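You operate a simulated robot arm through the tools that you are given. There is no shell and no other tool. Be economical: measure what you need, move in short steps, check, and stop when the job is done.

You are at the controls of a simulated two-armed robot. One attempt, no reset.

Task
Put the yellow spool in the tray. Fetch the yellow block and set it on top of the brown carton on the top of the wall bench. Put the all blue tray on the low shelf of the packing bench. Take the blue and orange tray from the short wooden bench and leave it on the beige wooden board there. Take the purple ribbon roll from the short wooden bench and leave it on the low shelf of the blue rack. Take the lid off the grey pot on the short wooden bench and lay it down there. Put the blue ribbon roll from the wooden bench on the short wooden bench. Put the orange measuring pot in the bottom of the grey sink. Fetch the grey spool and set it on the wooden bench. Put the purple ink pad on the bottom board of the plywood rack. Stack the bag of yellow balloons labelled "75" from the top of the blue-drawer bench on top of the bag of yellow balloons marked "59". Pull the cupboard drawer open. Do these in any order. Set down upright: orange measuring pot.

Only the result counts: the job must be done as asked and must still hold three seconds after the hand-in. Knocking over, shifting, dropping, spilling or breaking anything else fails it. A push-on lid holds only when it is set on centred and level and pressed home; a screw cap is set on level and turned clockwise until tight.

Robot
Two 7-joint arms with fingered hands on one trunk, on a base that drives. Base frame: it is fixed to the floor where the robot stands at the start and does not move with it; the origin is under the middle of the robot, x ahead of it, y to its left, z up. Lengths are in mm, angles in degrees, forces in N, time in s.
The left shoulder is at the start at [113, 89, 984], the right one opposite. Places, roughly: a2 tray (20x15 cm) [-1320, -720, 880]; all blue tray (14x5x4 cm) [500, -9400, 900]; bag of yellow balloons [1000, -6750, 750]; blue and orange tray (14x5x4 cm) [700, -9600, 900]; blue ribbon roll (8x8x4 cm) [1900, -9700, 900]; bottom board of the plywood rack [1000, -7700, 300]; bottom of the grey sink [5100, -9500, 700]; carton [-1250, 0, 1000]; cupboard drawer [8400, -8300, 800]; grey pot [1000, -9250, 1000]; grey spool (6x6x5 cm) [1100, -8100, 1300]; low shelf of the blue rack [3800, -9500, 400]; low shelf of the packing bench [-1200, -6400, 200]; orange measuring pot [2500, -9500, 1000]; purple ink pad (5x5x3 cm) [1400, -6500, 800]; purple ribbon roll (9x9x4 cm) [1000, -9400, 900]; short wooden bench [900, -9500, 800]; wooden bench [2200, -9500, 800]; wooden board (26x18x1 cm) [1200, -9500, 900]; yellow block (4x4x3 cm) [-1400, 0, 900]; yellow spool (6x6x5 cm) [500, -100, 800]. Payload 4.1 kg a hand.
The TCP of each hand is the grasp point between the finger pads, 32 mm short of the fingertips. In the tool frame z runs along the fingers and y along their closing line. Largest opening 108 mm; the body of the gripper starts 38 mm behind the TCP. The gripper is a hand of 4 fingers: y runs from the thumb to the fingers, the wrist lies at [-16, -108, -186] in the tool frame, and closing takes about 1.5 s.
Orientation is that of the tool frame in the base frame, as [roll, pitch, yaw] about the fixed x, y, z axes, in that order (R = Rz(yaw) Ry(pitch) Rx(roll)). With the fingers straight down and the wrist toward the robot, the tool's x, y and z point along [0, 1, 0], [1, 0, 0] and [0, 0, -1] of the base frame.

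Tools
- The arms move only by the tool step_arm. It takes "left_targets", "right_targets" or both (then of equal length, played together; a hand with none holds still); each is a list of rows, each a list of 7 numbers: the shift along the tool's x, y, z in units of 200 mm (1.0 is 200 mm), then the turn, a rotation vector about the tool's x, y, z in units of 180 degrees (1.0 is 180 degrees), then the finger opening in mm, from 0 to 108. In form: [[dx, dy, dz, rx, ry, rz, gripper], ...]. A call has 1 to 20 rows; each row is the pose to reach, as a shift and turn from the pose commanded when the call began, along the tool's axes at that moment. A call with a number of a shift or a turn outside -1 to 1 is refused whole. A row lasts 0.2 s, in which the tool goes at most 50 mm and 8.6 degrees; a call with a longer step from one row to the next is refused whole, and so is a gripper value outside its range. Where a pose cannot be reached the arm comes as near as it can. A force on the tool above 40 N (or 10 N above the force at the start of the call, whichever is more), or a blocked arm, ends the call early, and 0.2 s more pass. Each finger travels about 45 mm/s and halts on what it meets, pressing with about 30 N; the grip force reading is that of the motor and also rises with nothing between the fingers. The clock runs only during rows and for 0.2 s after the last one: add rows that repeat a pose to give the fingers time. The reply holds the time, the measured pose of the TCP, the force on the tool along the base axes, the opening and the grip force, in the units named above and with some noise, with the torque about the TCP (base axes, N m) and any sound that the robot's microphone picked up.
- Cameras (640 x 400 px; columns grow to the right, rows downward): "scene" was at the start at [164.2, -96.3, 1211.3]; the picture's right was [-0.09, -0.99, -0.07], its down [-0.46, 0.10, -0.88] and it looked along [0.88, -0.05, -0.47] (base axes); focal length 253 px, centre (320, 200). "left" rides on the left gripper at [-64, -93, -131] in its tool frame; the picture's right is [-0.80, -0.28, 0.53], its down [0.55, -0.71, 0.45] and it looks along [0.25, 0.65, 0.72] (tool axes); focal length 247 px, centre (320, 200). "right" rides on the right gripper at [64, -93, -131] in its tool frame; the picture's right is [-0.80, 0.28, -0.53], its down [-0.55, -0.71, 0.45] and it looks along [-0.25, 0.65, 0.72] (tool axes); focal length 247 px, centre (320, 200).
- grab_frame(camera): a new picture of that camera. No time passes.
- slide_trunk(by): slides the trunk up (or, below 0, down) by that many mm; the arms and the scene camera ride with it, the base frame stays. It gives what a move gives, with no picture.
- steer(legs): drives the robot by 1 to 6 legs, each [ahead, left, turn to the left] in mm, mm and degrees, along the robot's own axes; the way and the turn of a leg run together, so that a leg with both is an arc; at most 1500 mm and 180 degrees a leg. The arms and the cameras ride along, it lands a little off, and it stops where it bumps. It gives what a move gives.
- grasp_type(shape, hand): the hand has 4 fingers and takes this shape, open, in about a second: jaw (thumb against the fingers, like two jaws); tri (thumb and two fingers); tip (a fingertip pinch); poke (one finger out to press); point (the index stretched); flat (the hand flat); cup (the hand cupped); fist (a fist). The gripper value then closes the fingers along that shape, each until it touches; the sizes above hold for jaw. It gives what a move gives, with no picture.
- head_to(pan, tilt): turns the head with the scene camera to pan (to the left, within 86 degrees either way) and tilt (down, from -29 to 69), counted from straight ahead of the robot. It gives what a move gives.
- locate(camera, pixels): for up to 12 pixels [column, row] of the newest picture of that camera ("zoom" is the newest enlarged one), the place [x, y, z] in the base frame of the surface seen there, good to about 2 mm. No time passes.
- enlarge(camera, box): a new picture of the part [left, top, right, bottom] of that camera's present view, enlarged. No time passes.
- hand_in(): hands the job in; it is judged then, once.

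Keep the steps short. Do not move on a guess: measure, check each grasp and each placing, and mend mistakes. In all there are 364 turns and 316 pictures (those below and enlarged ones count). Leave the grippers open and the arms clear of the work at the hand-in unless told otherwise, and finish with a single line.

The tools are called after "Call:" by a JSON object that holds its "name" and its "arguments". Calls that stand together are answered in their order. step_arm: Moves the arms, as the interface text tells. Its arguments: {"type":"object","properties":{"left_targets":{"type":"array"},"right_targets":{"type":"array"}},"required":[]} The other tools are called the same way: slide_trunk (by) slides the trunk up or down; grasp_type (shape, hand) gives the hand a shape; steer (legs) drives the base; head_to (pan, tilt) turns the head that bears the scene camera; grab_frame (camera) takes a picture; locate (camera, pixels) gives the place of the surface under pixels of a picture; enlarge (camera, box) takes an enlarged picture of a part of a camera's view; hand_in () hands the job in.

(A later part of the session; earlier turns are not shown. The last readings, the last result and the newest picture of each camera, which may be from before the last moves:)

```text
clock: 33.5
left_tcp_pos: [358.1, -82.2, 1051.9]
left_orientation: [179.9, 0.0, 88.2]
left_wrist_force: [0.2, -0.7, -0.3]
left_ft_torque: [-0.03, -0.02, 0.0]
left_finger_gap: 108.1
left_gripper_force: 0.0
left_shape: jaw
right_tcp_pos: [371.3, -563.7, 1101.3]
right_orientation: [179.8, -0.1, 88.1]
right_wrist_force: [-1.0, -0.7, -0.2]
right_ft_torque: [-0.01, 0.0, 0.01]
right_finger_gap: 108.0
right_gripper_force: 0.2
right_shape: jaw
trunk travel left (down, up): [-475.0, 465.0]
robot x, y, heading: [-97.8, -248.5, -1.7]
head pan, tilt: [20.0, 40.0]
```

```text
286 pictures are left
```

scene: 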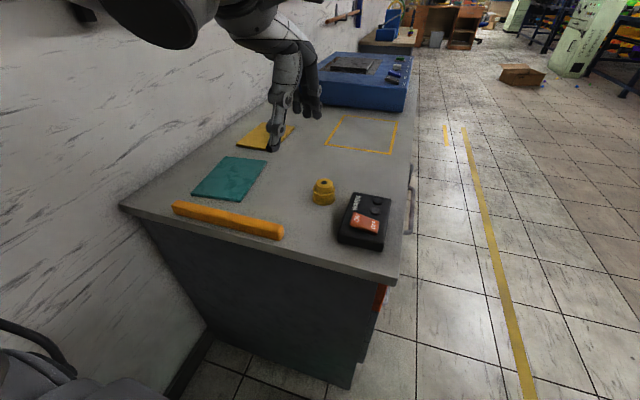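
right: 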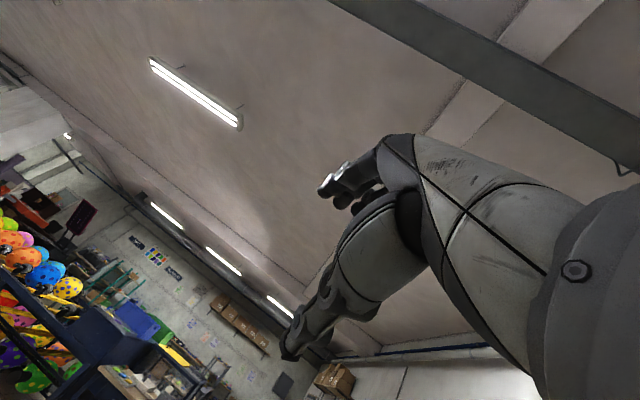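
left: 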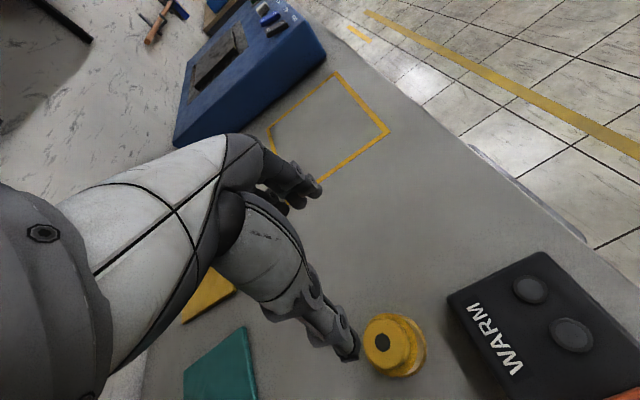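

Now the left hand is just short of the spool in a natural pose. I move over it and confirm its position.

Call:
{"name": "step_arm", "arguments": {"left_targets": [[-0.003, 0.153, 0.15, 0, 0, 0, 108], [-0.005, 0.305, 0.3, 0, 0, 0, 108], [-0.008, 0.46, 0.45, 0, 0, 0, 108], [-0.011, 0.61, 0.6, 0, 0, 0, 108], [-0.011, 0.61, 0.6, 0, 0, 0, 108]]}}

Call:
{"name": "grab_frame", "arguments": {"camera": "left"}}

Call:
{"name": "enlarge", "arguments": {"camera": "scene", "box": [240, 130, 400, 230]}}

Call:
{"name": "locate", "arguments": {"camera": "zoom", "pixels": [[325, 200], [300, 215], [335, 260], [360, 225], [330, 290]]}}

```text
clock: 34.7
left_tcp_pos: [479.1, -86.7, 932.6]
left_orientation: [179.9, 0.0, 88.2]
left_wrist_force: [-0.4, 0.3, 0.7]
left_ft_torque: [-0.01, 0.06, 0.0]
left_finger_gap: 107.8
left_gripper_force: 0.0
left_shape: jaw
right_tcp_pos: [370.0, -562.5, 1102.1]
right_orientation: [179.9, -0.1, 88.1]
right_wrist_force: [0.3, -0.3, -0.2]
right_ft_torque: [0.01, -0.03, 0.0]
right_finger_gap: 108.0
right_gripper_force: 0.1
right_shape: jaw
trunk travel left (down, up): [-475.0, 465.0]
robot x, y, heading: [-98.5, -248.8, -1.8]
head pan, tilt: [20.0, 40.0]
```

```text
285 pictures are left
```

left: 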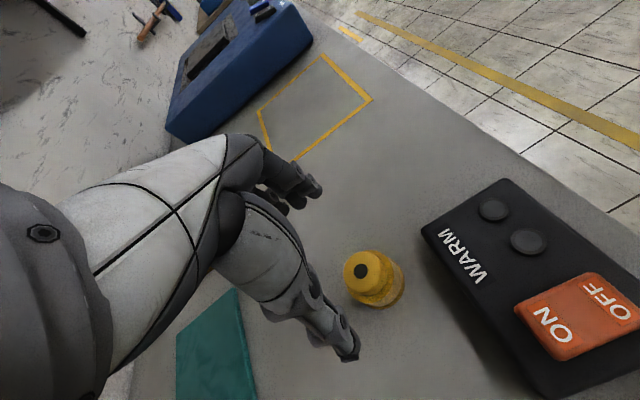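

```text
4.00 times, centred on (320, 180) of scene
```

zoom: 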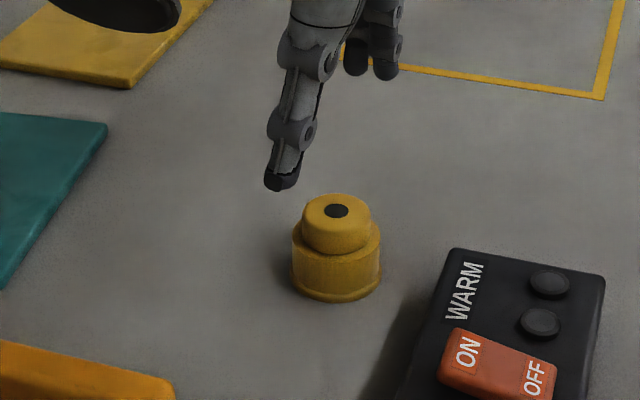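

```text
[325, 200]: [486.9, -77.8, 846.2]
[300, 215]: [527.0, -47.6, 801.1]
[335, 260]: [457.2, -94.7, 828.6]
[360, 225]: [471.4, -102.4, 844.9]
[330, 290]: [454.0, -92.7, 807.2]
```

The spool is centred under the hand. I go down to TCP z 835 and close.

Call:
{"name": "step_arm", "arguments": {"left_targets": [[0.0, 0.01, 0.1, 0, 0, 0, 108], [0.0, 0.01, 0.2, 0, 0, 0, 108], [0.0, 0.01, 0.3, 0, 0, 0, 108], [0.0, 0.01, 0.4, 0, 0, 0, 108], [0.0, 0.01, 0.485, 0, 0, 0, 108], [0.0, 0.01, 0.485, 0, 0, 0, 70], [0.0, 0.01, 0.485, 0, 0, 0, 30], [0.0, 0.01, 0.485, 0, 0, 0, 30], [0.0, 0.01, 0.485, 0, 0, 0, 30], [0.0, 0.01, 0.485, 0, 0, 0, 30], [0.0, 0.01, 0.485, 0, 0, 0, 30], [0.0, 0.01, 0.485, 0, 0, 0, 30]]}}

Call:
{"name": "enlarge", "arguments": {"camera": "scene", "box": [240, 130, 400, 230]}}

```text
clock: 37.3
left_tcp_pos: [479.6, -83.5, 837.8]
left_orientation: [180.0, 0.2, 88.3]
left_wrist_force: [0.3, 0.1, 1.7]
left_ft_torque: [0.04, -0.08, -0.01]
left_finger_gap: 30.5
left_gripper_force: 29.9
left_shape: jaw
left hand out of reach, approached as far as the arm can: row 5, 6, 7, 8, 9, 10, 11, 12
right_tcp_pos: [371.2, -564.0, 1102.4]
right_orientation: [179.9, -0.2, 88.1]
right_wrist_force: [-0.3, 0.8, -0.6]
right_ft_torque: [0.02, -0.02, 0.0]
right_finger_gap: 108.0
right_gripper_force: 0.0
right_shape: jaw
trunk travel left (down, up): [-475.0, 465.0]
robot x, y, heading: [-103.0, -246.1, -1.8]
head pan, tilt: [20.0, 40.0]
```

```text
4.00 times, centred on (320, 180) of scene
```

zoom: 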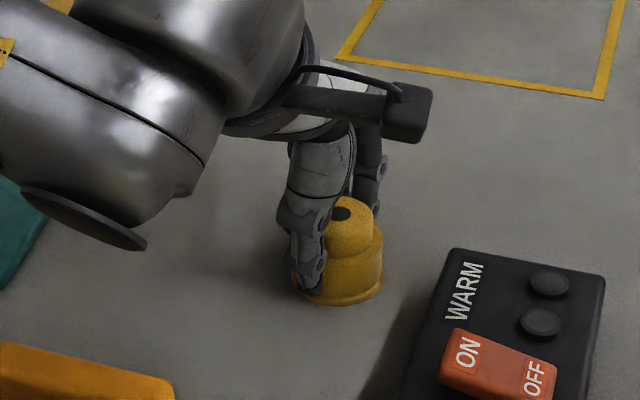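

The gap equals the command, so I close further to see whether something is held.

Call:
{"name": "step_arm", "arguments": {"left_targets": [[0, 0, 0, 0, 0, 0, 10], [0, 0, 0, 0, 0, 0, 0], [0, 0, 0, 0, 0, 0, 0], [0, 0, 0, 0, 0, 0, 0], [0, 0, 0, 0, 0, 0, 0]]}}

Call:
{"name": "enlarge", "arguments": {"camera": "left", "box": [240, 200, 480, 350]}}

```text
clock: 38.5
left_tcp_pos: [479.5, -83.2, 837.7]
left_orientation: [179.9, 0.1, 88.3]
left_wrist_force: [0.1, 0.3, 2.5]
left_ft_torque: [-0.03, -0.08, 0.03]
left_finger_gap: 29.9
left_gripper_force: 30.4
left_shape: jaw
right_tcp_pos: [370.3, -562.6, 1101.7]
right_orientation: [180.0, -0.1, 88.1]
right_wrist_force: [-0.2, -0.2, -0.1]
right_ft_torque: [0.01, 0.0, 0.0]
right_finger_gap: 108.0
right_gripper_force: 0.1
right_shape: jaw
trunk travel left (down, up): [-475.0, 465.0]
robot x, y, heading: [-100.1, -250.4, -1.9]
head pan, tilt: [20.0, 40.0]
```

```text
2.67 times, centred on (360, 275) of left
```

zoom: 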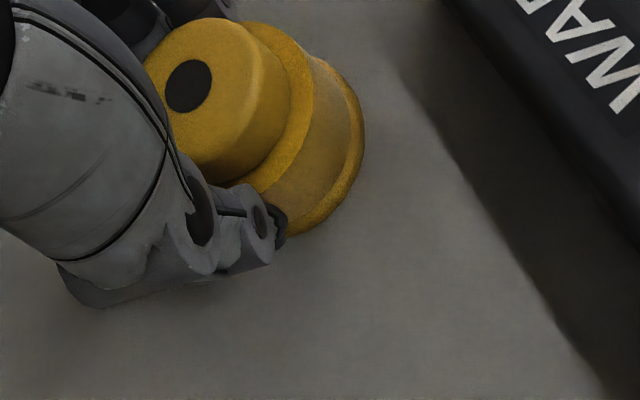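

It stops at 29.9 mm with force, so the spool is held. I lift it.

Call:
{"name": "step_arm", "arguments": {"left_targets": [[0, 0, -0.15, 0, 0, 0, 0], [0, 0, -0.35, 0, 0, 0, 0], [0, 0, -0.6, 0, 0, 0, 0], [0, -0.1, -0.85, 0, 0, 0, 0], [0, -0.3, -0.95, 0, 0, 0, 0], [0, -0.45, -0.95, 0, 0, 0, 0], [0, -0.45, -0.95, 0, 0, 0, 0]]}}

Call:
{"name": "grab_frame", "arguments": {"camera": "left"}}

Call:
{"name": "grab_frame", "arguments": {"camera": "scene"}}

```text
refused: row 4 steps farther than a row can; nothing moved
```

```text
281 pictures are left
```

left: 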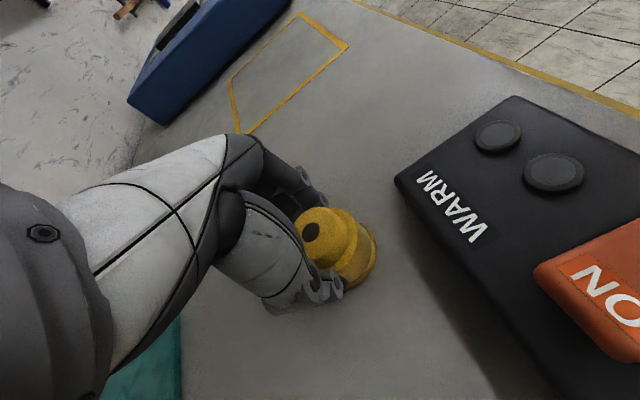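

```text
280 pictures are left
```

scene: 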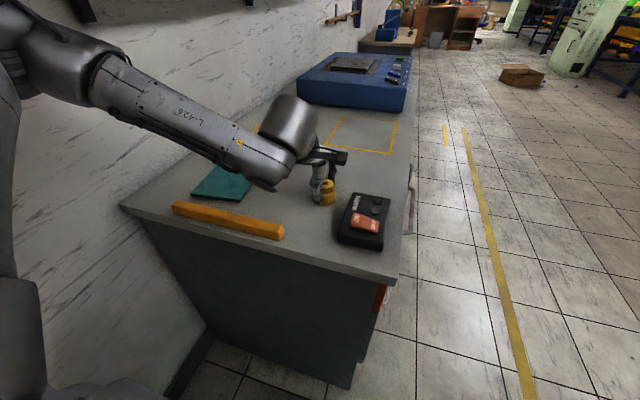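

A step was slightly too long. Same lift with shorter steps.

Call:
{"name": "step_arm", "arguments": {"left_targets": [[0, 0, -0.12, 0, 0, 0, 0], [0, 0, -0.32, 0, 0, 0, 0], [0, 0, -0.52, 0, 0, 0, 0], [0, -0.05, -0.72, 0, 0, 0, 0], [0, -0.2, -0.9, 0, 0, 0, 0], [0, -0.4, -0.95, 0, 0, 0, 0], [0, -0.55, -0.95, 0, 0, 0, 0], [0, -0.55, -0.95, 0, 0, 0, 0]]}}

Call:
{"name": "enlarge", "arguments": {"camera": "left", "box": [240, 160, 480, 310]}}

```text
clock: 40.3
left_tcp_pos: [368.9, -79.8, 1029.0]
left_orientation: [179.9, 0.0, 88.3]
left_wrist_force: [0.3, 0.0, -0.8]
left_ft_torque: [0.01, 0.02, -0.03]
left_finger_gap: 29.9
left_gripper_force: 30.1
left_shape: jaw
right_tcp_pos: [371.7, -563.4, 1100.6]
right_orientation: [179.9, -0.1, 88.0]
right_wrist_force: [0.4, -0.3, -0.5]
right_ft_torque: [-0.01, -0.01, 0.0]
right_finger_gap: 107.9
right_gripper_force: 0.0
right_shape: jaw
trunk travel left (down, up): [-475.0, 465.0]
robot x, y, heading: [-101.7, -249.0, -2.0]
head pan, tilt: [20.0, 40.0]
```

```text
2.67 times, centred on (360, 235) of left
```

zoom: 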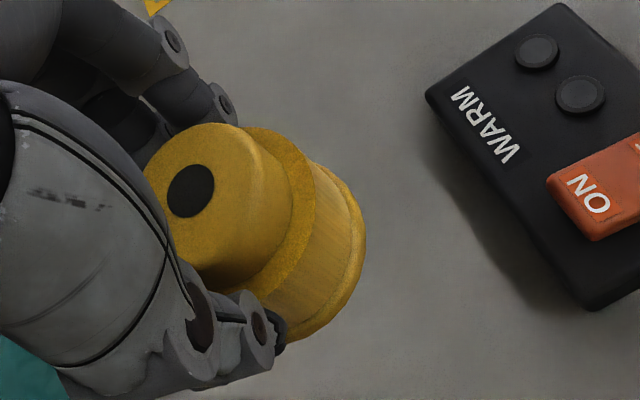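

The spool is held securely. Before turning around I look right for free space.

Call:
{"name": "head_to", "arguments": {"pan": -80, "tilt": 25}}

Call:
{"name": "grab_frame", "arguments": {"camera": "scene"}}

```text
clock: 42.1
left_tcp_pos: [368.2, -79.5, 1029.9]
left_orientation: [-180.0, -0.1, 88.4]
left_wrist_force: [0.3, -0.5, -0.2]
left_ft_torque: [-0.02, 0.0, 0.01]
left_finger_gap: 29.9
left_gripper_force: 29.6
left_shape: jaw
right_tcp_pos: [371.1, -562.6, 1100.7]
right_orientation: [179.9, -0.1, 88.0]
right_wrist_force: [0.8, -0.6, 0.3]
right_ft_torque: [0.01, 0.02, -0.03]
right_finger_gap: 107.8
right_gripper_force: 0.1
right_shape: jaw
trunk travel left (down, up): [-475.0, 465.0]
robot x, y, heading: [-101.2, -249.9, -1.9]
head pan, tilt: [-80.0, 25.0]
```

```text
278 pictures are left
```

scene: 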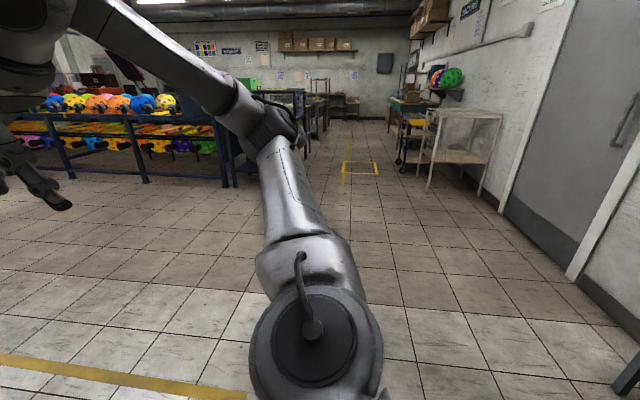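

Clear floor on the right. I shift away from the wall, then turn right in two stages and look.

Call:
{"name": "steer", "arguments": {"legs": [[0, -150, 0], [0, 0, -120]]}}

Call:
{"name": "head_to", "arguments": {"pan": -50, "tilt": 25}}

Call:
{"name": "grab_frame", "arguments": {"camera": "scene"}}

```text
clock: 48.5
left_tcp_pos: [-208.9, -886.3, 1029.5]
left_orientation: [179.9, 0.1, -33.6]
left_wrist_force: [0.0, 0.0, -0.1]
left_ft_torque: [-0.02, -0.01, 0.0]
left_finger_gap: 29.6
left_gripper_force: 29.6
left_shape: jaw
right_tcp_pos: [-620.6, -632.5, 1101.2]
right_orientation: [179.9, -0.1, -33.8]
right_wrist_force: [-0.1, 0.5, 0.2]
right_ft_torque: [0.01, 0.01, -0.04]
right_finger_gap: 107.9
right_gripper_force: 0.2
right_shape: jaw
trunk travel left (down, up): [-475.0, 465.0]
robot x, y, heading: [-105.9, -398.5, -123.7]
head pan, tilt: [-80.0, 25.0]
```

```text
clock: 49.5
left_tcp_pos: [-208.8, -887.3, 1030.2]
left_orientation: [179.9, 0.0, -33.6]
left_wrist_force: [-0.4, -0.4, 0.1]
left_ft_torque: [0.02, 0.01, -0.03]
left_finger_gap: 29.2
left_gripper_force: 30.3
left_shape: jaw
right_tcp_pos: [-620.8, -632.7, 1101.3]
right_orientation: [179.9, -0.1, -33.8]
right_wrist_force: [0.4, 0.6, 0.6]
right_ft_torque: [0.01, 0.0, 0.0]
right_finger_gap: 108.2
right_gripper_force: 0.1
right_shape: jaw
trunk travel left (down, up): [-475.0, 465.0]
robot x, y, heading: [-105.0, -397.1, -123.6]
head pan, tilt: [-50.0, 25.0]
```

```text
277 pictures are left
```

scene: 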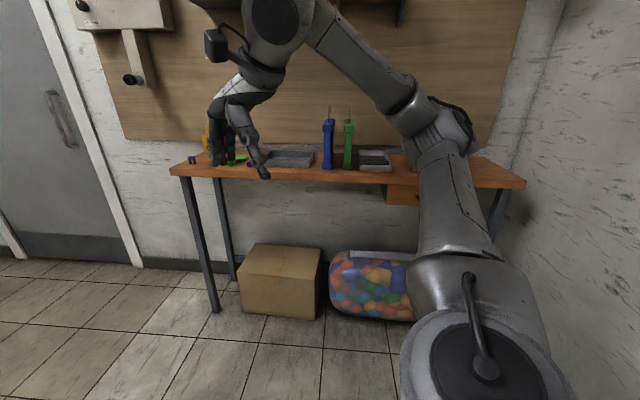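

The wall bench is there. I finish the turn to face it and look.

Call:
{"name": "steer", "arguments": {"legs": [[0, 0, -56]]}}

Call:
{"name": "head_to", "arguments": {"pan": 0, "tilt": 20}}

Call:
{"name": "grab_frame", "arguments": {"camera": "scene"}}

```text
clock: 52.4
left_tcp_pos: [-573.1, -571.1, 1029.1]
left_orientation: [180.0, 0.0, -91.5]
left_wrist_force: [0.3, 0.0, -0.5]
left_ft_torque: [-0.01, 0.01, 0.01]
left_finger_gap: 29.5
left_gripper_force: 29.8
left_shape: jaw
right_tcp_pos: [-578.6, -86.7, 1101.7]
right_orientation: [179.8, -0.1, -91.6]
right_wrist_force: [-0.3, -0.6, 0.3]
right_ft_torque: [-0.01, 0.02, 0.01]
right_finger_gap: 108.1
right_gripper_force: 0.0
right_shape: jaw
trunk travel left (down, up): [-475.0, 465.0]
robot x, y, heading: [-107.9, -397.9, 178.4]
head pan, tilt: [-50.0, 25.0]
```

```text
clock: 53.6
left_tcp_pos: [-573.6, -569.9, 1029.5]
left_orientation: [-179.9, 0.0, -91.3]
left_wrist_force: [-0.8, -0.1, -1.3]
left_ft_torque: [0.03, -0.01, 0.0]
left_finger_gap: 29.6
left_gripper_force: 30.2
left_shape: jaw
right_tcp_pos: [-578.4, -86.1, 1101.1]
right_orientation: [179.9, -0.2, -91.7]
right_wrist_force: [0.0, -0.2, -0.3]
right_ft_torque: [-0.05, -0.01, 0.01]
right_finger_gap: 108.0
right_gripper_force: 0.1
right_shape: jaw
trunk travel left (down, up): [-475.0, 465.0]
robot x, y, heading: [-104.2, -400.4, 178.6]
head pan, tilt: [0.0, 20.0]
```

```text
276 pictures are left
```

scene: 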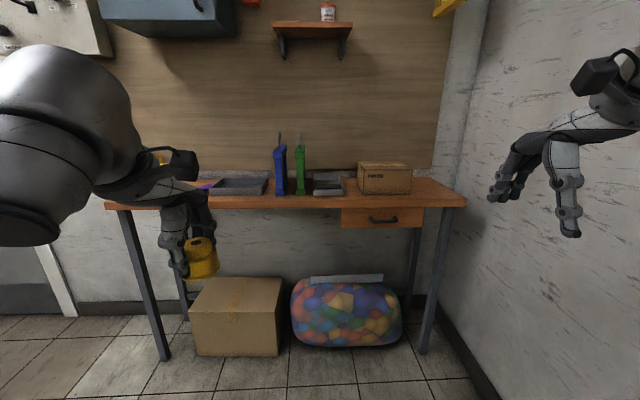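

Call:
{"name": "enlarge", "arguments": {"camera": "scene", "box": [170, 120, 490, 320]}}

Call:
{"name": "locate", "arguments": {"camera": "scene", "pixels": [[240, 180], [240, 195], [330, 187], [330, 193], [385, 168], [385, 185], [280, 155], [300, 155], [450, 206], [130, 209], [200, 250], [315, 190]]}}

```text
2.00 times, centred on (330, 220) of scene
```

zoom: 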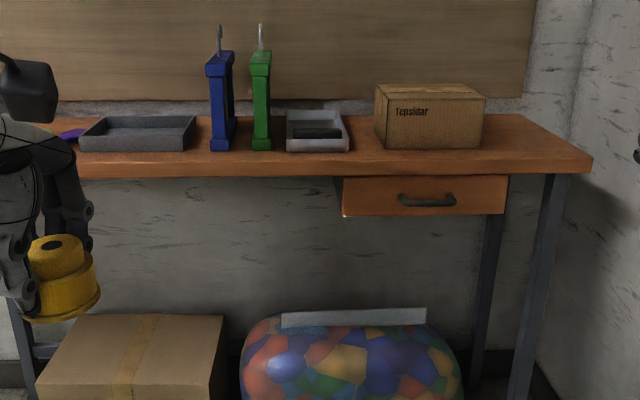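

```text
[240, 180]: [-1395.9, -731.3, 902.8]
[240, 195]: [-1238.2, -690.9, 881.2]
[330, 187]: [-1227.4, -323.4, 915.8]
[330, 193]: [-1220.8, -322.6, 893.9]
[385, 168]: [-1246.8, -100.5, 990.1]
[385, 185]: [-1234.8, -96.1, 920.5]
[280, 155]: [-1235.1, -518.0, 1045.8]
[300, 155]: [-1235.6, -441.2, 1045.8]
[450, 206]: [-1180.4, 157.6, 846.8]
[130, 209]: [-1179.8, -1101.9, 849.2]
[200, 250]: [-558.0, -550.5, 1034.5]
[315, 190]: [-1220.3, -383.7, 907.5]
```

Left tray near (-1320,-720). I check floor objects under the bench, then advance.

Call:
{"name": "locate", "arguments": {"camera": "scene", "pixels": [[235, 350], [235, 325], [345, 345], [345, 320], [300, 330], [190, 180], [205, 187], [160, 155]]}}

Call:
{"name": "steer", "arguments": {"legs": [[500, 150, 0]]}}

Call:
{"name": "head_to", "arguments": {"pan": 10, "tilt": 40}}

Call:
{"name": "grab_frame", "arguments": {"camera": "scene"}}

```text
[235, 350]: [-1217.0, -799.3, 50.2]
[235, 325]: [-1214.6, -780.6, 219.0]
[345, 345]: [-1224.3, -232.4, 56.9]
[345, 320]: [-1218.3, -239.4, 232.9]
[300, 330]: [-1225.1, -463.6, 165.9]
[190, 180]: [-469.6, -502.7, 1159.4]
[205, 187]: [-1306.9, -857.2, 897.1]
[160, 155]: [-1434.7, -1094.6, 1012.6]
```

```text
clock: 56.7
left_tcp_pos: [-1079.3, -714.8, 1030.3]
left_orientation: [179.9, -0.1, -91.0]
left_wrist_force: [-0.4, -0.7, -0.6]
left_ft_torque: [-0.01, 0.02, 0.0]
left_finger_gap: 29.6
left_gripper_force: 29.9
left_shape: jaw
right_tcp_pos: [-1087.6, -230.5, 1102.0]
right_orientation: [179.9, -0.1, -91.3]
right_wrist_force: [0.8, 0.0, -0.3]
right_ft_torque: [-0.04, -0.03, -0.01]
right_finger_gap: 108.2
right_gripper_force: 0.1
right_shape: jaw
trunk travel left (down, up): [-475.0, 465.0]
robot x, y, heading: [-612.2, -540.3, 178.8]
head pan, tilt: [0.0, 20.0]
```

```text
clock: 57.5
left_tcp_pos: [-1078.0, -714.1, 1030.1]
left_orientation: [180.0, -0.1, -90.9]
left_wrist_force: [-0.3, 0.3, -0.5]
left_ft_torque: [0.0, 0.02, -0.02]
left_finger_gap: 29.1
left_gripper_force: 29.9
left_shape: jaw
right_tcp_pos: [-1087.0, -231.3, 1102.5]
right_orientation: [179.9, -0.1, -91.1]
right_wrist_force: [-0.3, -0.7, -1.2]
right_ft_torque: [0.01, -0.01, -0.01]
right_finger_gap: 108.0
right_gripper_force: 0.0
right_shape: jaw
trunk travel left (down, up): [-475.0, 465.0]
robot x, y, heading: [-610.9, -534.8, 178.9]
head pan, tilt: [10.0, 40.0]
```

```text
274 pictures are left
```

scene: 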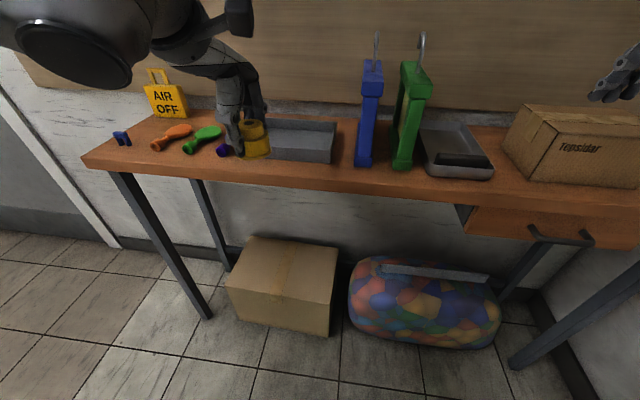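

Clear. I advance 130 mm and look into the tray.

Call:
{"name": "steer", "arguments": {"legs": [[130, 0, 0]]}}

Call:
{"name": "grab_frame", "arguments": {"camera": "left"}}

Call:
{"name": "grab_frame", "arguments": {"camera": "scene"}}

```text
clock: 58.8
left_tcp_pos: [-1211.5, -712.2, 1029.6]
left_orientation: [180.0, -0.2, -90.9]
left_wrist_force: [-0.5, 0.2, -0.2]
left_ft_torque: [0.01, -0.04, 0.04]
left_finger_gap: 29.2
left_gripper_force: 29.9
left_shape: jaw
right_tcp_pos: [-1220.4, -227.9, 1101.4]
right_orientation: [179.9, -0.1, -91.2]
right_wrist_force: [-0.5, 0.3, -0.2]
right_ft_torque: [-0.02, -0.02, -0.02]
right_finger_gap: 107.9
right_gripper_force: 0.0
right_shape: jaw
trunk travel left (down, up): [-475.0, 465.0]
robot x, y, heading: [-747.2, -532.3, 178.8]
head pan, tilt: [10.0, 40.0]
```

```text
273 pictures are left
```

left: 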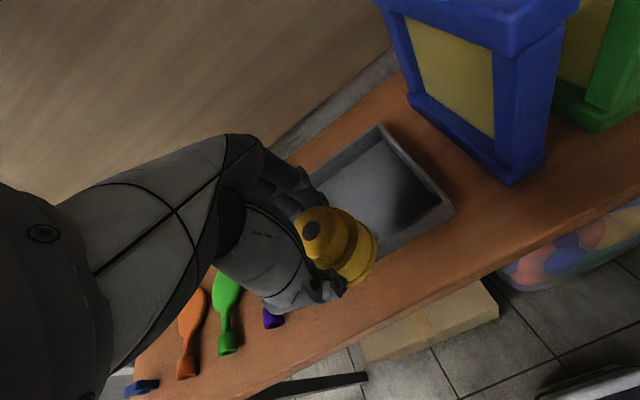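

```text
272 pictures are left
```

scene: 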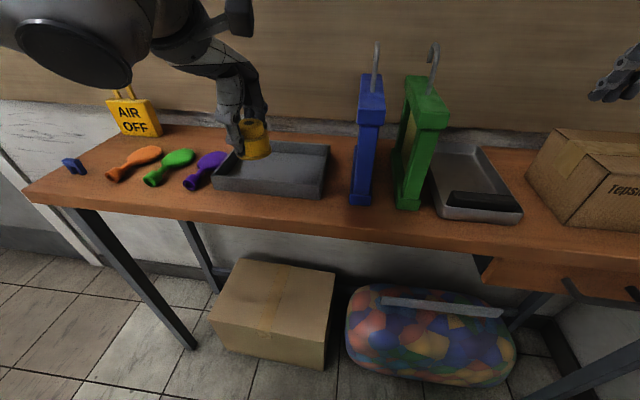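

Call:
{"name": "locate", "arguments": {"camera": "scene", "pixels": [[215, 178], [322, 188], [329, 145], [290, 170], [270, 183], [255, 125], [300, 160], [310, 150], [240, 185]]}}

Call:
{"name": "locate", "arguments": {"camera": "left", "pixels": [[310, 232], [380, 190], [380, 130], [450, 210], [400, 250], [350, 260]]}}

```text
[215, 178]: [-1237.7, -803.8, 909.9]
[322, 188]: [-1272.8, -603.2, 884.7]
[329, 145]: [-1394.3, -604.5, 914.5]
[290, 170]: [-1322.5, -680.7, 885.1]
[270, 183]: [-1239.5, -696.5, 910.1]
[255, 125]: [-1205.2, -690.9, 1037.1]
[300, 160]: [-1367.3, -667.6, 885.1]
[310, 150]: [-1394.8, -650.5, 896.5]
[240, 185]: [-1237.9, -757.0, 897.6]
```

```text
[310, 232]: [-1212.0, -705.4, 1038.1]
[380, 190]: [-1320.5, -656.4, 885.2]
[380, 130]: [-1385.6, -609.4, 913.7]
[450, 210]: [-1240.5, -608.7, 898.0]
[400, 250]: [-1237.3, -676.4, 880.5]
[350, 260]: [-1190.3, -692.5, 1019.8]
```

Tray floor z 885, interior x -1245..-1390, y -800..-610. I move forward 107 mm over the centre, then down to put the spool on the floor, and open a little.

Call:
{"name": "step_arm", "arguments": {"left_targets": [[0, 0.2, 0, 0, 0, 0, 0], [0, 0.4, 0, 0, 0, 0, 0], [0, 0.535, 0, 0, 0, 0, 0], [0, 0.535, 0.15, 0, 0, 0, 0], [0, 0.535, 0.3, 0, 0, 0, 0], [0, 0.535, 0.42, 0, 0, 0, 0], [0, 0.535, 0.48, 0, 0, 0, 0], [0, 0.535, 0.515, 0, 0, 0, 0], [0, 0.535, 0.515, 0, 0, 0, 0]]}}

Call:
{"name": "grab_frame", "arguments": {"camera": "scene"}}

```text
clock: 60.8
left_tcp_pos: [-1316.8, -711.9, 925.2]
left_orientation: [180.0, -0.1, -90.9]
left_wrist_force: [0.6, -0.3, -0.7]
left_ft_torque: [0.03, -0.03, -0.01]
left_finger_gap: 29.4
left_gripper_force: 30.1
left_shape: jaw
right_tcp_pos: [-1218.2, -229.0, 1100.8]
right_orientation: [179.9, 0.0, -91.1]
right_wrist_force: [0.5, -1.0, 0.3]
right_ft_torque: [-0.02, 0.01, -0.01]
right_finger_gap: 107.8
right_gripper_force: 0.0
right_shape: jaw
trunk travel left (down, up): [-475.0, 465.0]
robot x, y, heading: [-744.4, -534.4, 178.7]
head pan, tilt: [10.0, 40.0]
```

```text
271 pictures are left
```

scene: 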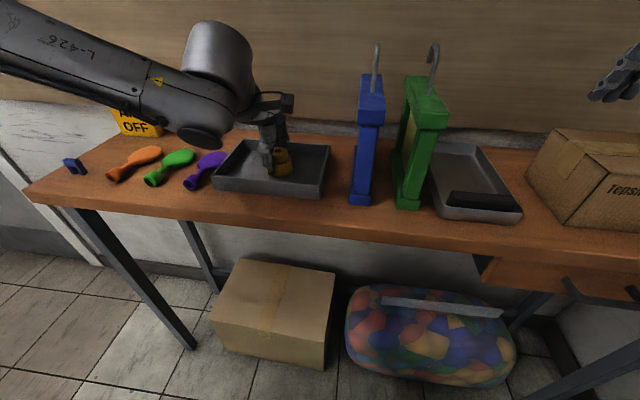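

Almost on the tray floor. A touch lower, then open and lift.

Call:
{"name": "step_arm", "arguments": {"left_targets": [[0, 0, 0.01, 0, 0, 0, 0], [0, 0, 0.012, 0, 0, 0, 35], [0, 0, 0.012, 0, 0, 0, 50], [0, 0, 0.012, 0, 0, 0, 66], [0, 0, 0.012, 0, 0, 0, 66], [0, 0, 0.012, 0, 0, 0, 66], [0, 0, -0.15, 0, 0, 0, 66], [0, 0, -0.35, 0, 0, 0, 66], [0, -0.1, -0.5, 0, 0, 0, 66], [0, -0.3, -0.6, 0, 0, 0, 108], [0, -0.5, -0.6, 0, 0, 0, 108]]}}

Call:
{"name": "grab_frame", "arguments": {"camera": "scene"}}

Call:
{"name": "grab_frame", "arguments": {"camera": "left"}}

```text
clock: 63.2
left_tcp_pos: [-1214.7, -708.8, 1046.4]
left_orientation: [179.9, 0.0, -90.9]
left_wrist_force: [0.5, -0.1, 0.3]
left_ft_torque: [-0.01, -0.01, -0.01]
left_finger_gap: 107.8
left_gripper_force: 0.1
left_shape: jaw
right_tcp_pos: [-1217.4, -227.5, 1101.5]
right_orientation: [179.9, -0.1, -91.2]
right_wrist_force: [0.4, -0.6, 0.6]
right_ft_torque: [0.04, 0.04, -0.01]
right_finger_gap: 108.2
right_gripper_force: 0.0
right_shape: jaw
trunk travel left (down, up): [-475.0, 465.0]
robot x, y, heading: [-741.5, -536.8, 179.1]
head pan, tilt: [10.0, 40.0]
```

```text
270 pictures are left
```

scene: 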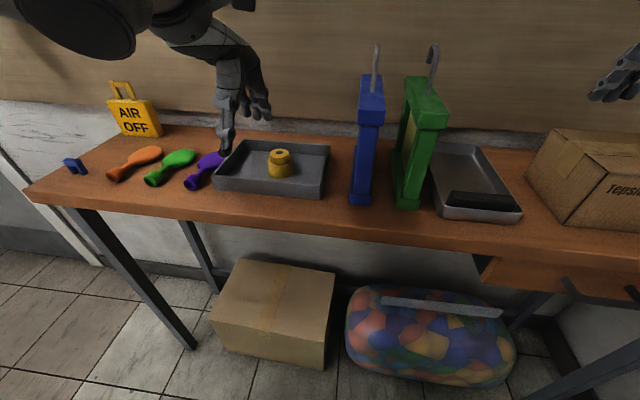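

```text
269 pictures are left
```

left: 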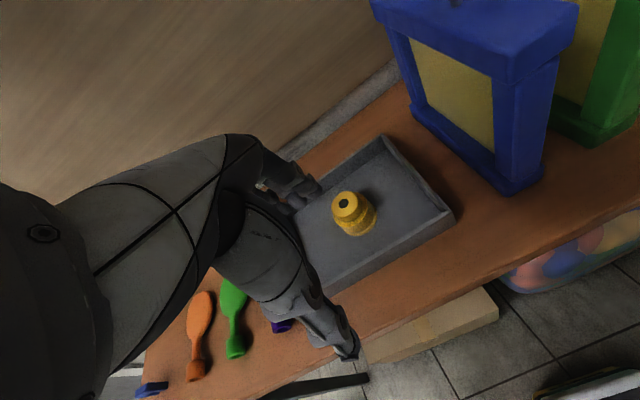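

The spool stands in the tray. Next the yellow block behind the carton: I back up, shift right along the bench and raise the trunk for a better view.

Call:
{"name": "steer", "arguments": {"legs": [[-100, 0, 0], [0, -290, 0]]}}

Call:
{"name": "slide_trunk", "arguments": {"by": 200}}

Call:
{"name": "head_to", "arguments": {"pan": -15, "tilt": 35}}

Call:
{"name": "grab_frame", "arguments": {"camera": "scene"}}

```text
clock: 65.9
left_tcp_pos: [-1111.0, -424.8, 1045.5]
left_orientation: [179.9, 0.1, -91.0]
left_wrist_force: [-0.2, 0.1, -0.1]
left_ft_torque: [-0.01, 0.01, -0.01]
left_finger_gap: 107.6
left_gripper_force: 0.1
left_shape: jaw
right_tcp_pos: [-1114.3, 55.2, 1102.8]
right_orientation: [179.9, -0.1, -91.1]
right_wrist_force: [0.1, -0.5, 0.5]
right_ft_torque: [0.01, 0.01, -0.01]
right_finger_gap: 107.8
right_gripper_force: 0.1
right_shape: jaw
trunk travel left (down, up): [-475.0, 465.0]
robot x, y, heading: [-635.8, -252.0, 178.8]
head pan, tilt: [10.0, 40.0]
```

```text
clock: 68.1
left_tcp_pos: [-1110.3, -424.8, 1246.3]
left_orientation: [-180.0, 0.2, -90.9]
left_wrist_force: [-0.1, -0.1, 0.8]
left_ft_torque: [-0.01, 0.03, 0.01]
left_finger_gap: 107.6
left_gripper_force: 0.1
left_shape: jaw
right_tcp_pos: [-1114.7, 56.6, 1303.1]
right_orientation: [-180.0, -0.1, -91.1]
right_wrist_force: [0.2, 0.2, 0.1]
right_ft_torque: [0.01, -0.02, 0.01]
right_finger_gap: 107.8
right_gripper_force: 0.0
right_shape: jaw
trunk travel left (down, up): [-675.0, 265.0]
robot x, y, heading: [-638.3, -253.0, 179.0]
head pan, tilt: [10.0, 40.0]
```

```text
clock: 69.0
left_tcp_pos: [-1111.9, -424.9, 1245.6]
left_orientation: [179.9, 0.2, -90.9]
left_wrist_force: [0.4, 0.2, 1.2]
left_ft_torque: [-0.02, 0.04, 0.04]
left_finger_gap: 108.0
left_gripper_force: 0.1
left_shape: jaw
right_tcp_pos: [-1115.0, 56.3, 1302.6]
right_orientation: [179.9, 0.0, -91.1]
right_wrist_force: [0.4, 0.4, -0.5]
right_ft_torque: [-0.02, 0.0, -0.01]
right_finger_gap: 107.9
right_gripper_force: 0.1
right_shape: jaw
trunk travel left (down, up): [-675.0, 265.0]
robot x, y, heading: [-638.3, -247.7, 178.9]
head pan, tilt: [-15.0, 35.0]
```

```text
268 pictures are left
```

scene: 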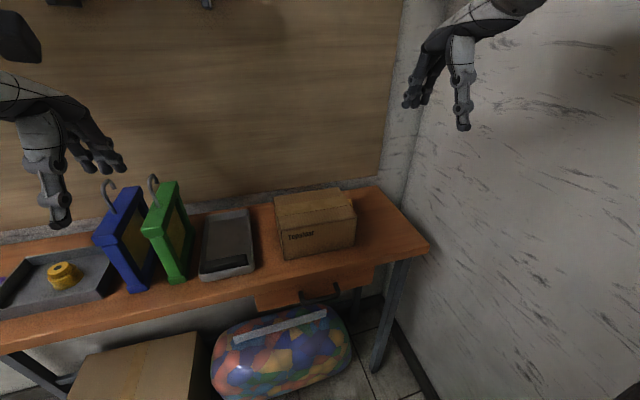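

The block is hidden behind the carton; I look with the right hand camera.

Call:
{"name": "grab_frame", "arguments": {"camera": "right"}}

Call:
{"name": "locate", "arguments": {"camera": "scene", "pixels": [[277, 203], [336, 191], [356, 215], [290, 230], [283, 258], [353, 245], [395, 225], [340, 180], [325, 208], [430, 247]]}}

```text
267 pictures are left
```

right: 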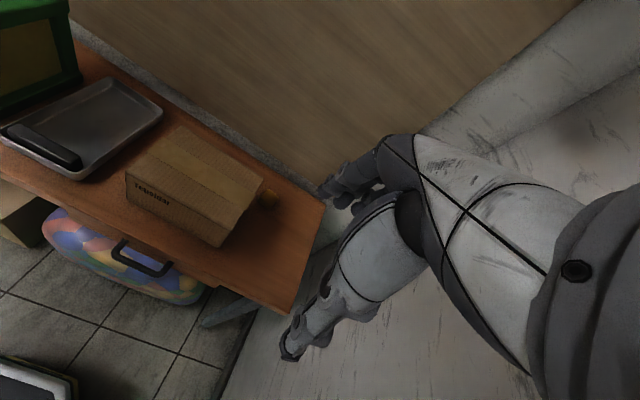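

```text
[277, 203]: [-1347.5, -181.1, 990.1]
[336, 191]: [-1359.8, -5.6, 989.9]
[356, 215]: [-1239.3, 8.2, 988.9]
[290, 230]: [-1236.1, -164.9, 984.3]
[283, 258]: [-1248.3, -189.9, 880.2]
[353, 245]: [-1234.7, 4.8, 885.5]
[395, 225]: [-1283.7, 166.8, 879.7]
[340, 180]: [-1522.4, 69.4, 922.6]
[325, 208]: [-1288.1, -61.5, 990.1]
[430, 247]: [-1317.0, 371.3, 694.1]
```

The block shows at (267,198) behind the carton's right rear corner. I enlarge.

Call:
{"name": "enlarge", "arguments": {"camera": "right", "box": [187, 148, 347, 248]}}

Call:
{"name": "locate", "arguments": {"camera": "right", "pixels": [[267, 192], [268, 198], [275, 199], [266, 205], [275, 207], [283, 200], [300, 215]]}}

```text
4.00 times, centred on (267, 198) of right
```

zoom: 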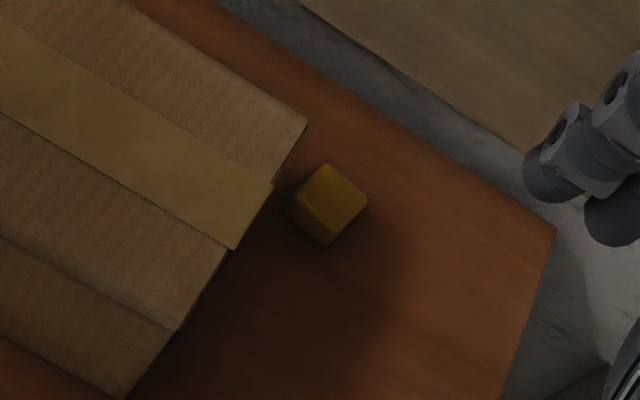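

```text
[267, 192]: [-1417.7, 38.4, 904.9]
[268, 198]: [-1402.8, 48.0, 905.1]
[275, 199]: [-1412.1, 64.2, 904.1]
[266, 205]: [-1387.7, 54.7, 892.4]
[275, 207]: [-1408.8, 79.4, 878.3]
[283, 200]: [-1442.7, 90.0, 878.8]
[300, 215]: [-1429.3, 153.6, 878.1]
```

Call:
{"name": "locate", "arguments": {"camera": "zoom", "pixels": [[325, 170], [362, 203], [335, 230], [302, 190], [332, 200], [292, 210], [325, 240], [274, 184], [306, 122], [230, 250]]}}

```text
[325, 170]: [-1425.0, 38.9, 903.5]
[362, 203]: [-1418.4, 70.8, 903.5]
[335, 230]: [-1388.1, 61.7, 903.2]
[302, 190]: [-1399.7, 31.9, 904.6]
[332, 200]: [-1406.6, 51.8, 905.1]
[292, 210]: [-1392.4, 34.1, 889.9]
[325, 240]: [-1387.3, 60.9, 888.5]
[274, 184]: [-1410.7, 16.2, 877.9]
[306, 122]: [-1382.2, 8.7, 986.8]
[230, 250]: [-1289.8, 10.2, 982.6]
```

Block centre ≈ (-1407,51), top z 904. I drive 100 mm closer and lower the trunk by 150.

Call:
{"name": "steer", "arguments": {"legs": [[100, 0, 0]]}}

Call:
{"name": "slide_trunk", "arguments": {"by": -150}}

```text
clock: 70.1
left_tcp_pos: [-1209.1, -424.8, 1245.8]
left_orientation: [180.0, 0.2, -91.1]
left_wrist_force: [-0.4, -0.7, 0.5]
left_ft_torque: [-0.02, -0.01, 0.0]
left_finger_gap: 107.8
left_gripper_force: 0.0
left_shape: jaw
right_tcp_pos: [-1211.6, 55.6, 1301.6]
right_orientation: [179.9, 0.1, -91.2]
right_wrist_force: [-0.5, 0.2, -0.8]
right_ft_torque: [0.0, -0.03, -0.01]
right_finger_gap: 108.0
right_gripper_force: 0.1
right_shape: jaw
trunk travel left (down, up): [-675.0, 265.0]
robot x, y, heading: [-736.2, -247.2, 178.9]
head pan, tilt: [-15.0, 35.0]
```

```text
clock: 71.9
left_tcp_pos: [-1207.4, -424.5, 1096.1]
left_orientation: [179.9, 0.2, -91.0]
left_wrist_force: [-0.1, 0.6, 0.0]
left_ft_torque: [-0.02, -0.03, 0.01]
left_finger_gap: 107.8
left_gripper_force: 0.0
left_shape: jaw
right_tcp_pos: [-1210.5, 55.1, 1151.2]
right_orientation: [179.9, 0.1, -91.3]
right_wrist_force: [-0.4, 0.6, 0.1]
right_ft_torque: [0.0, 0.03, 0.01]
right_finger_gap: 107.8
right_gripper_force: 0.1
right_shape: jaw
trunk travel left (down, up): [-525.0, 415.0]
robot x, y, heading: [-737.7, -250.3, 178.8]
head pan, tilt: [-15.0, 35.0]
```

The left hand is close to the hooks of the frames, so I lift it 150 mm while the right hand goes forward over the block.

Call:
{"name": "step_arm", "arguments": {"left_targets": [[0, 0, -0.2, 0, 0, 0, 108], [0, 0, -0.4, 0, 0, 0, 108], [0, 0, -0.6, 0, 0, 0, 108], [0, 0, -0.75, 0, 0, 0, 108], [0, 0, -0.75, 0, 0, 0, 108], [0, 0, -0.75, 0, 0, 0, 108]], "right_targets": [[0.004, 0.196, 0, 0, 0, 0.008, 108], [0.009, 0.393, 0, 0, 0, 0.016, 100], [0.013, 0.589, 0, 0, 0, 0.023, 90], [0.018, 0.786, 0, 0, 0, 0.031, 80], [0.022, 0.982, 0, 0, 0, 0.039, 80], [0.022, 0.982, 0, 0, 0, 0.039, 80]]}}

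Call:
{"name": "grab_frame", "arguments": {"camera": "right"}}

Call:
{"name": "grab_frame", "arguments": {"camera": "scene"}}

```text
clock: 73.3
left_tcp_pos: [-1209.3, -419.1, 1245.4]
left_orientation: [179.9, 0.0, -91.1]
left_wrist_force: [0.4, -0.1, 0.4]
left_ft_torque: [-0.03, -0.02, 0.04]
left_finger_gap: 107.8
left_gripper_force: 0.0
left_shape: jaw
right_tcp_pos: [-1407.0, 61.4, 1152.4]
right_orientation: [180.0, -0.2, -98.3]
right_wrist_force: [0.5, 0.6, -0.6]
right_ft_torque: [0.0, 0.07, 0.01]
right_finger_gap: 80.2
right_gripper_force: 0.1
right_shape: jaw
trunk travel left (down, up): [-525.0, 415.0]
robot x, y, heading: [-736.1, -243.1, 179.1]
head pan, tilt: [-15.0, 35.0]
```

```text
265 pictures are left
```

right: 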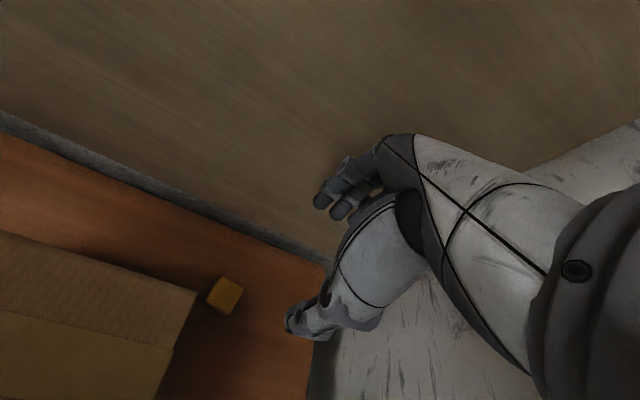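

```text
264 pictures are left
```

scene: 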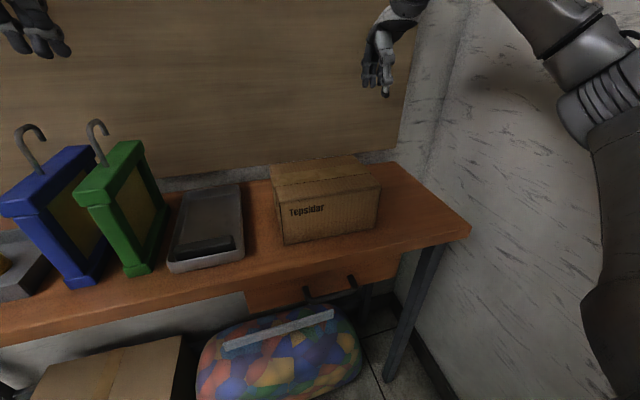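

Call:
{"name": "enlarge", "arguments": {"camera": "right", "box": [144, 245, 304, 345]}}

Call:
{"name": "locate", "arguments": {"camera": "right", "pixels": [[225, 293], [215, 280], [238, 290], [230, 306], [212, 296], [196, 293]]}}

```text
4.00 times, centred on (224, 295) of right
```

zoom: 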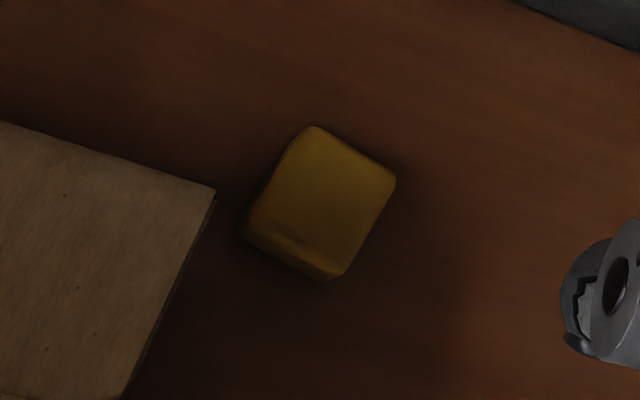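

```text
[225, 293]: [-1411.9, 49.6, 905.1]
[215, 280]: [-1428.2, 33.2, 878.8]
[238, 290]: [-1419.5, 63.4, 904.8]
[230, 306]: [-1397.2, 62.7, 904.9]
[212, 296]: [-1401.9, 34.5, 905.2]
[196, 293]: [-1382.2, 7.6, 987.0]
```

Block centre (-1408,50). I shift 8 mm and descend 190 mm.

Call:
{"name": "step_arm", "arguments": {"right_targets": [[0.04, 0, 0.2, 0, 0, 0, 80], [0.04, 0, 0.4, 0, 0, 0, 80], [0.04, 0, 0.6, 0, 0, 0, 80], [0.04, 0, 0.8, 0, 0, 0, 80], [0.04, 0, 0.95, 0, 0, 0, 80], [0.04, 0, 0.95, 0, 0, 0, 80]]}}

Call:
{"name": "grab_frame", "arguments": {"camera": "right"}}

```text
clock: 74.7
left_tcp_pos: [-1209.6, -419.6, 1245.4]
left_orientation: [179.9, 0.1, -91.0]
left_wrist_force: [-0.5, 0.2, -0.3]
left_ft_torque: [-0.03, 0.02, 0.03]
left_finger_gap: 107.6
left_gripper_force: 0.1
left_shape: jaw
right_tcp_pos: [-1410.8, 48.5, 962.6]
right_orientation: [179.8, -0.1, -98.3]
right_wrist_force: [0.1, -0.4, -0.3]
right_ft_torque: [0.03, 0.0, 0.01]
right_finger_gap: 80.2
right_gripper_force: 0.1
right_shape: jaw
trunk travel left (down, up): [-525.0, 415.0]
robot x, y, heading: [-739.0, -249.7, 178.7]
head pan, tilt: [-15.0, 35.0]
```

```text
262 pictures are left
```

right: 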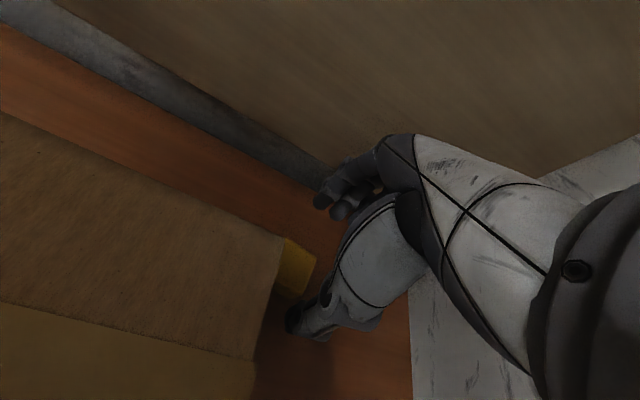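

Aligned between carton and block. I descend to z 914 and close.

Call:
{"name": "step_arm", "arguments": {"right_targets": [[0, -0.01, 0.1, 0, 0, 0, 80], [0, -0.01, 0.2, 0, 0, 0, 80], [0, -0.01, 0.243, 0, 0, 0, 80], [0, -0.01, 0.243, 0, 0, 0, 50], [0, -0.01, 0.243, 0, 0, 0, 20], [0, -0.01, 0.243, 0, 0, 0, 5], [0, -0.01, 0.243, 0, 0, 0, 5], [0, -0.01, 0.243, 0, 0, 0, 5], [0, -0.01, 0.243, 0, 0, 0, 5], [0, -0.01, 0.243, 0, 0, 0, 5], [0, -0.01, 0.243, 0, 0, 0, 5]]}}

Call:
{"name": "enlarge", "arguments": {"camera": "right", "box": [230, 150, 430, 350]}}

```text
clock: 77.1
left_tcp_pos: [-1210.6, -419.0, 1245.4]
left_orientation: [180.0, 0.0, -91.1]
left_wrist_force: [0.4, 0.5, -0.1]
left_ft_torque: [-0.03, 0.0, -0.02]
left_finger_gap: 107.7
left_gripper_force: 0.1
left_shape: jaw
right_tcp_pos: [-1407.5, 51.8, 913.3]
right_orientation: [179.8, -0.1, -98.4]
right_wrist_force: [-0.7, 0.1, 0.4]
right_ft_torque: [0.02, -0.01, 0.04]
right_finger_gap: 35.2
right_gripper_force: 30.7
right_shape: jaw
trunk travel left (down, up): [-525.0, 415.0]
robot x, y, heading: [-736.8, -248.3, 178.9]
head pan, tilt: [-15.0, 35.0]
```

```text
2.00 times, centred on (330, 250) of right
```

zoom: 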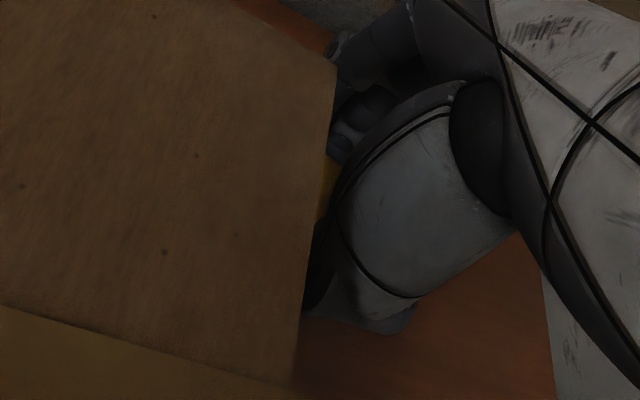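

Held (35 mm). Lift straight up.

Call:
{"name": "step_arm", "arguments": {"right_targets": [[0, 0, -0.1, 0, 0, 0, 5], [0, 0, -0.3, 0, 0, 0, 5], [0, 0, -0.5, 0, 0, 0, 5], [0, 0, -0.7, 0, 0, 0, 5], [0, 0, -0.9, 0, 0, 0, 5], [0, 0, -0.9, 0, 0, 0, 5]]}}

Call:
{"name": "enlarge", "arguments": {"camera": "right", "box": [220, 200, 420, 350]}}

```text
clock: 78.5
left_tcp_pos: [-1211.4, -419.2, 1244.9]
left_orientation: [-179.9, 0.1, -91.0]
left_wrist_force: [-0.4, 0.1, -0.7]
left_ft_torque: [0.0, -0.01, 0.0]
left_finger_gap: 107.4
left_gripper_force: 0.2
left_shape: jaw
right_tcp_pos: [-1405.9, 51.3, 1092.7]
right_orientation: [179.9, -0.1, -98.4]
right_wrist_force: [-0.6, 1.3, -0.3]
right_ft_torque: [-0.03, 0.02, 0.01]
right_finger_gap: 35.2
right_gripper_force: 30.2
right_shape: jaw
trunk travel left (down, up): [-525.0, 415.0]
robot x, y, heading: [-736.0, -251.6, 179.0]
head pan, tilt: [-15.0, 35.0]
```

```text
2.67 times, centred on (320, 275) of right
```

zoom: 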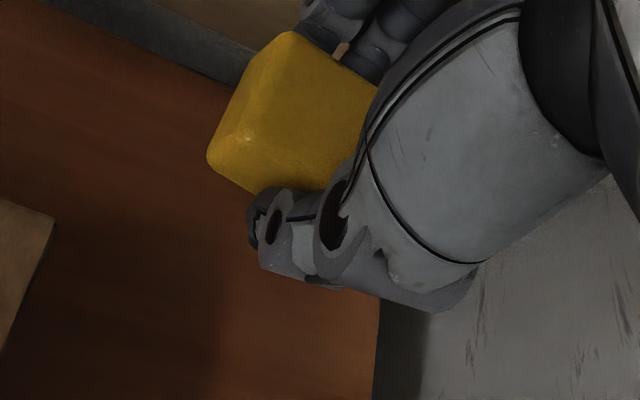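

Held well. I move over the carton's middle (-1300,-88), then lower to TCP z 1026.

Call:
{"name": "step_arm", "arguments": {"right_targets": [[0.122, -0.125, 0, 0, 0, 0, 5], [0.244, -0.25, 0, 0, 0, 0, 5], [0.366, -0.375, 0, 0, 0, 0, 5], [0.488, -0.5, 0, 0, 0, 0, 5], [0.61, -0.625, 0, 0, 0, 0, 5], [0.61, -0.625, 0.1, 0, 0, 0, 5], [0.61, -0.625, 0.2, 0, 0, 0, 5], [0.61, -0.625, 0.29, 0, 0, 0, 5], [0.61, -0.625, 0.325, 0, 0, 0, 5], [0.61, -0.625, 0.325, 0, 0, 0, 5]]}}

Call:
{"name": "grab_frame", "arguments": {"camera": "scene"}}

Call:
{"name": "grab_frame", "arguments": {"camera": "right"}}

```text
clock: 80.7
left_tcp_pos: [-1210.4, -420.1, 1244.7]
left_orientation: [179.9, 0.0, -91.0]
left_wrist_force: [-1.0, -0.1, 0.6]
left_ft_torque: [0.01, 0.01, 0.02]
left_finger_gap: 107.7
left_gripper_force: 0.1
left_shape: jaw
right_tcp_pos: [-1300.0, -87.2, 1029.3]
right_orientation: [179.9, -0.1, -98.3]
right_wrist_force: [0.2, 0.0, -1.0]
right_ft_torque: [0.0, 0.0, 0.0]
right_finger_gap: 35.2
right_gripper_force: 30.0
right_shape: jaw
trunk travel left (down, up): [-525.0, 415.0]
robot x, y, heading: [-736.2, -248.6, 178.8]
head pan, tilt: [-15.0, 35.0]
```

```text
259 pictures are left
```

scene: 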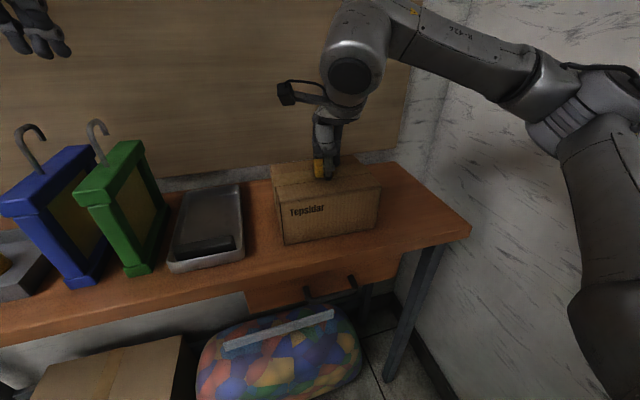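

```text
258 pictures are left
```

right: 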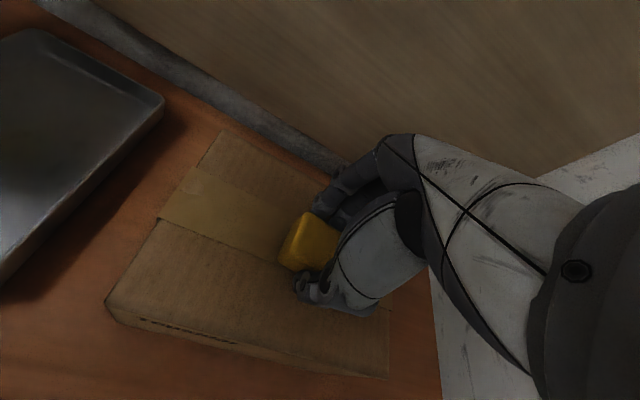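

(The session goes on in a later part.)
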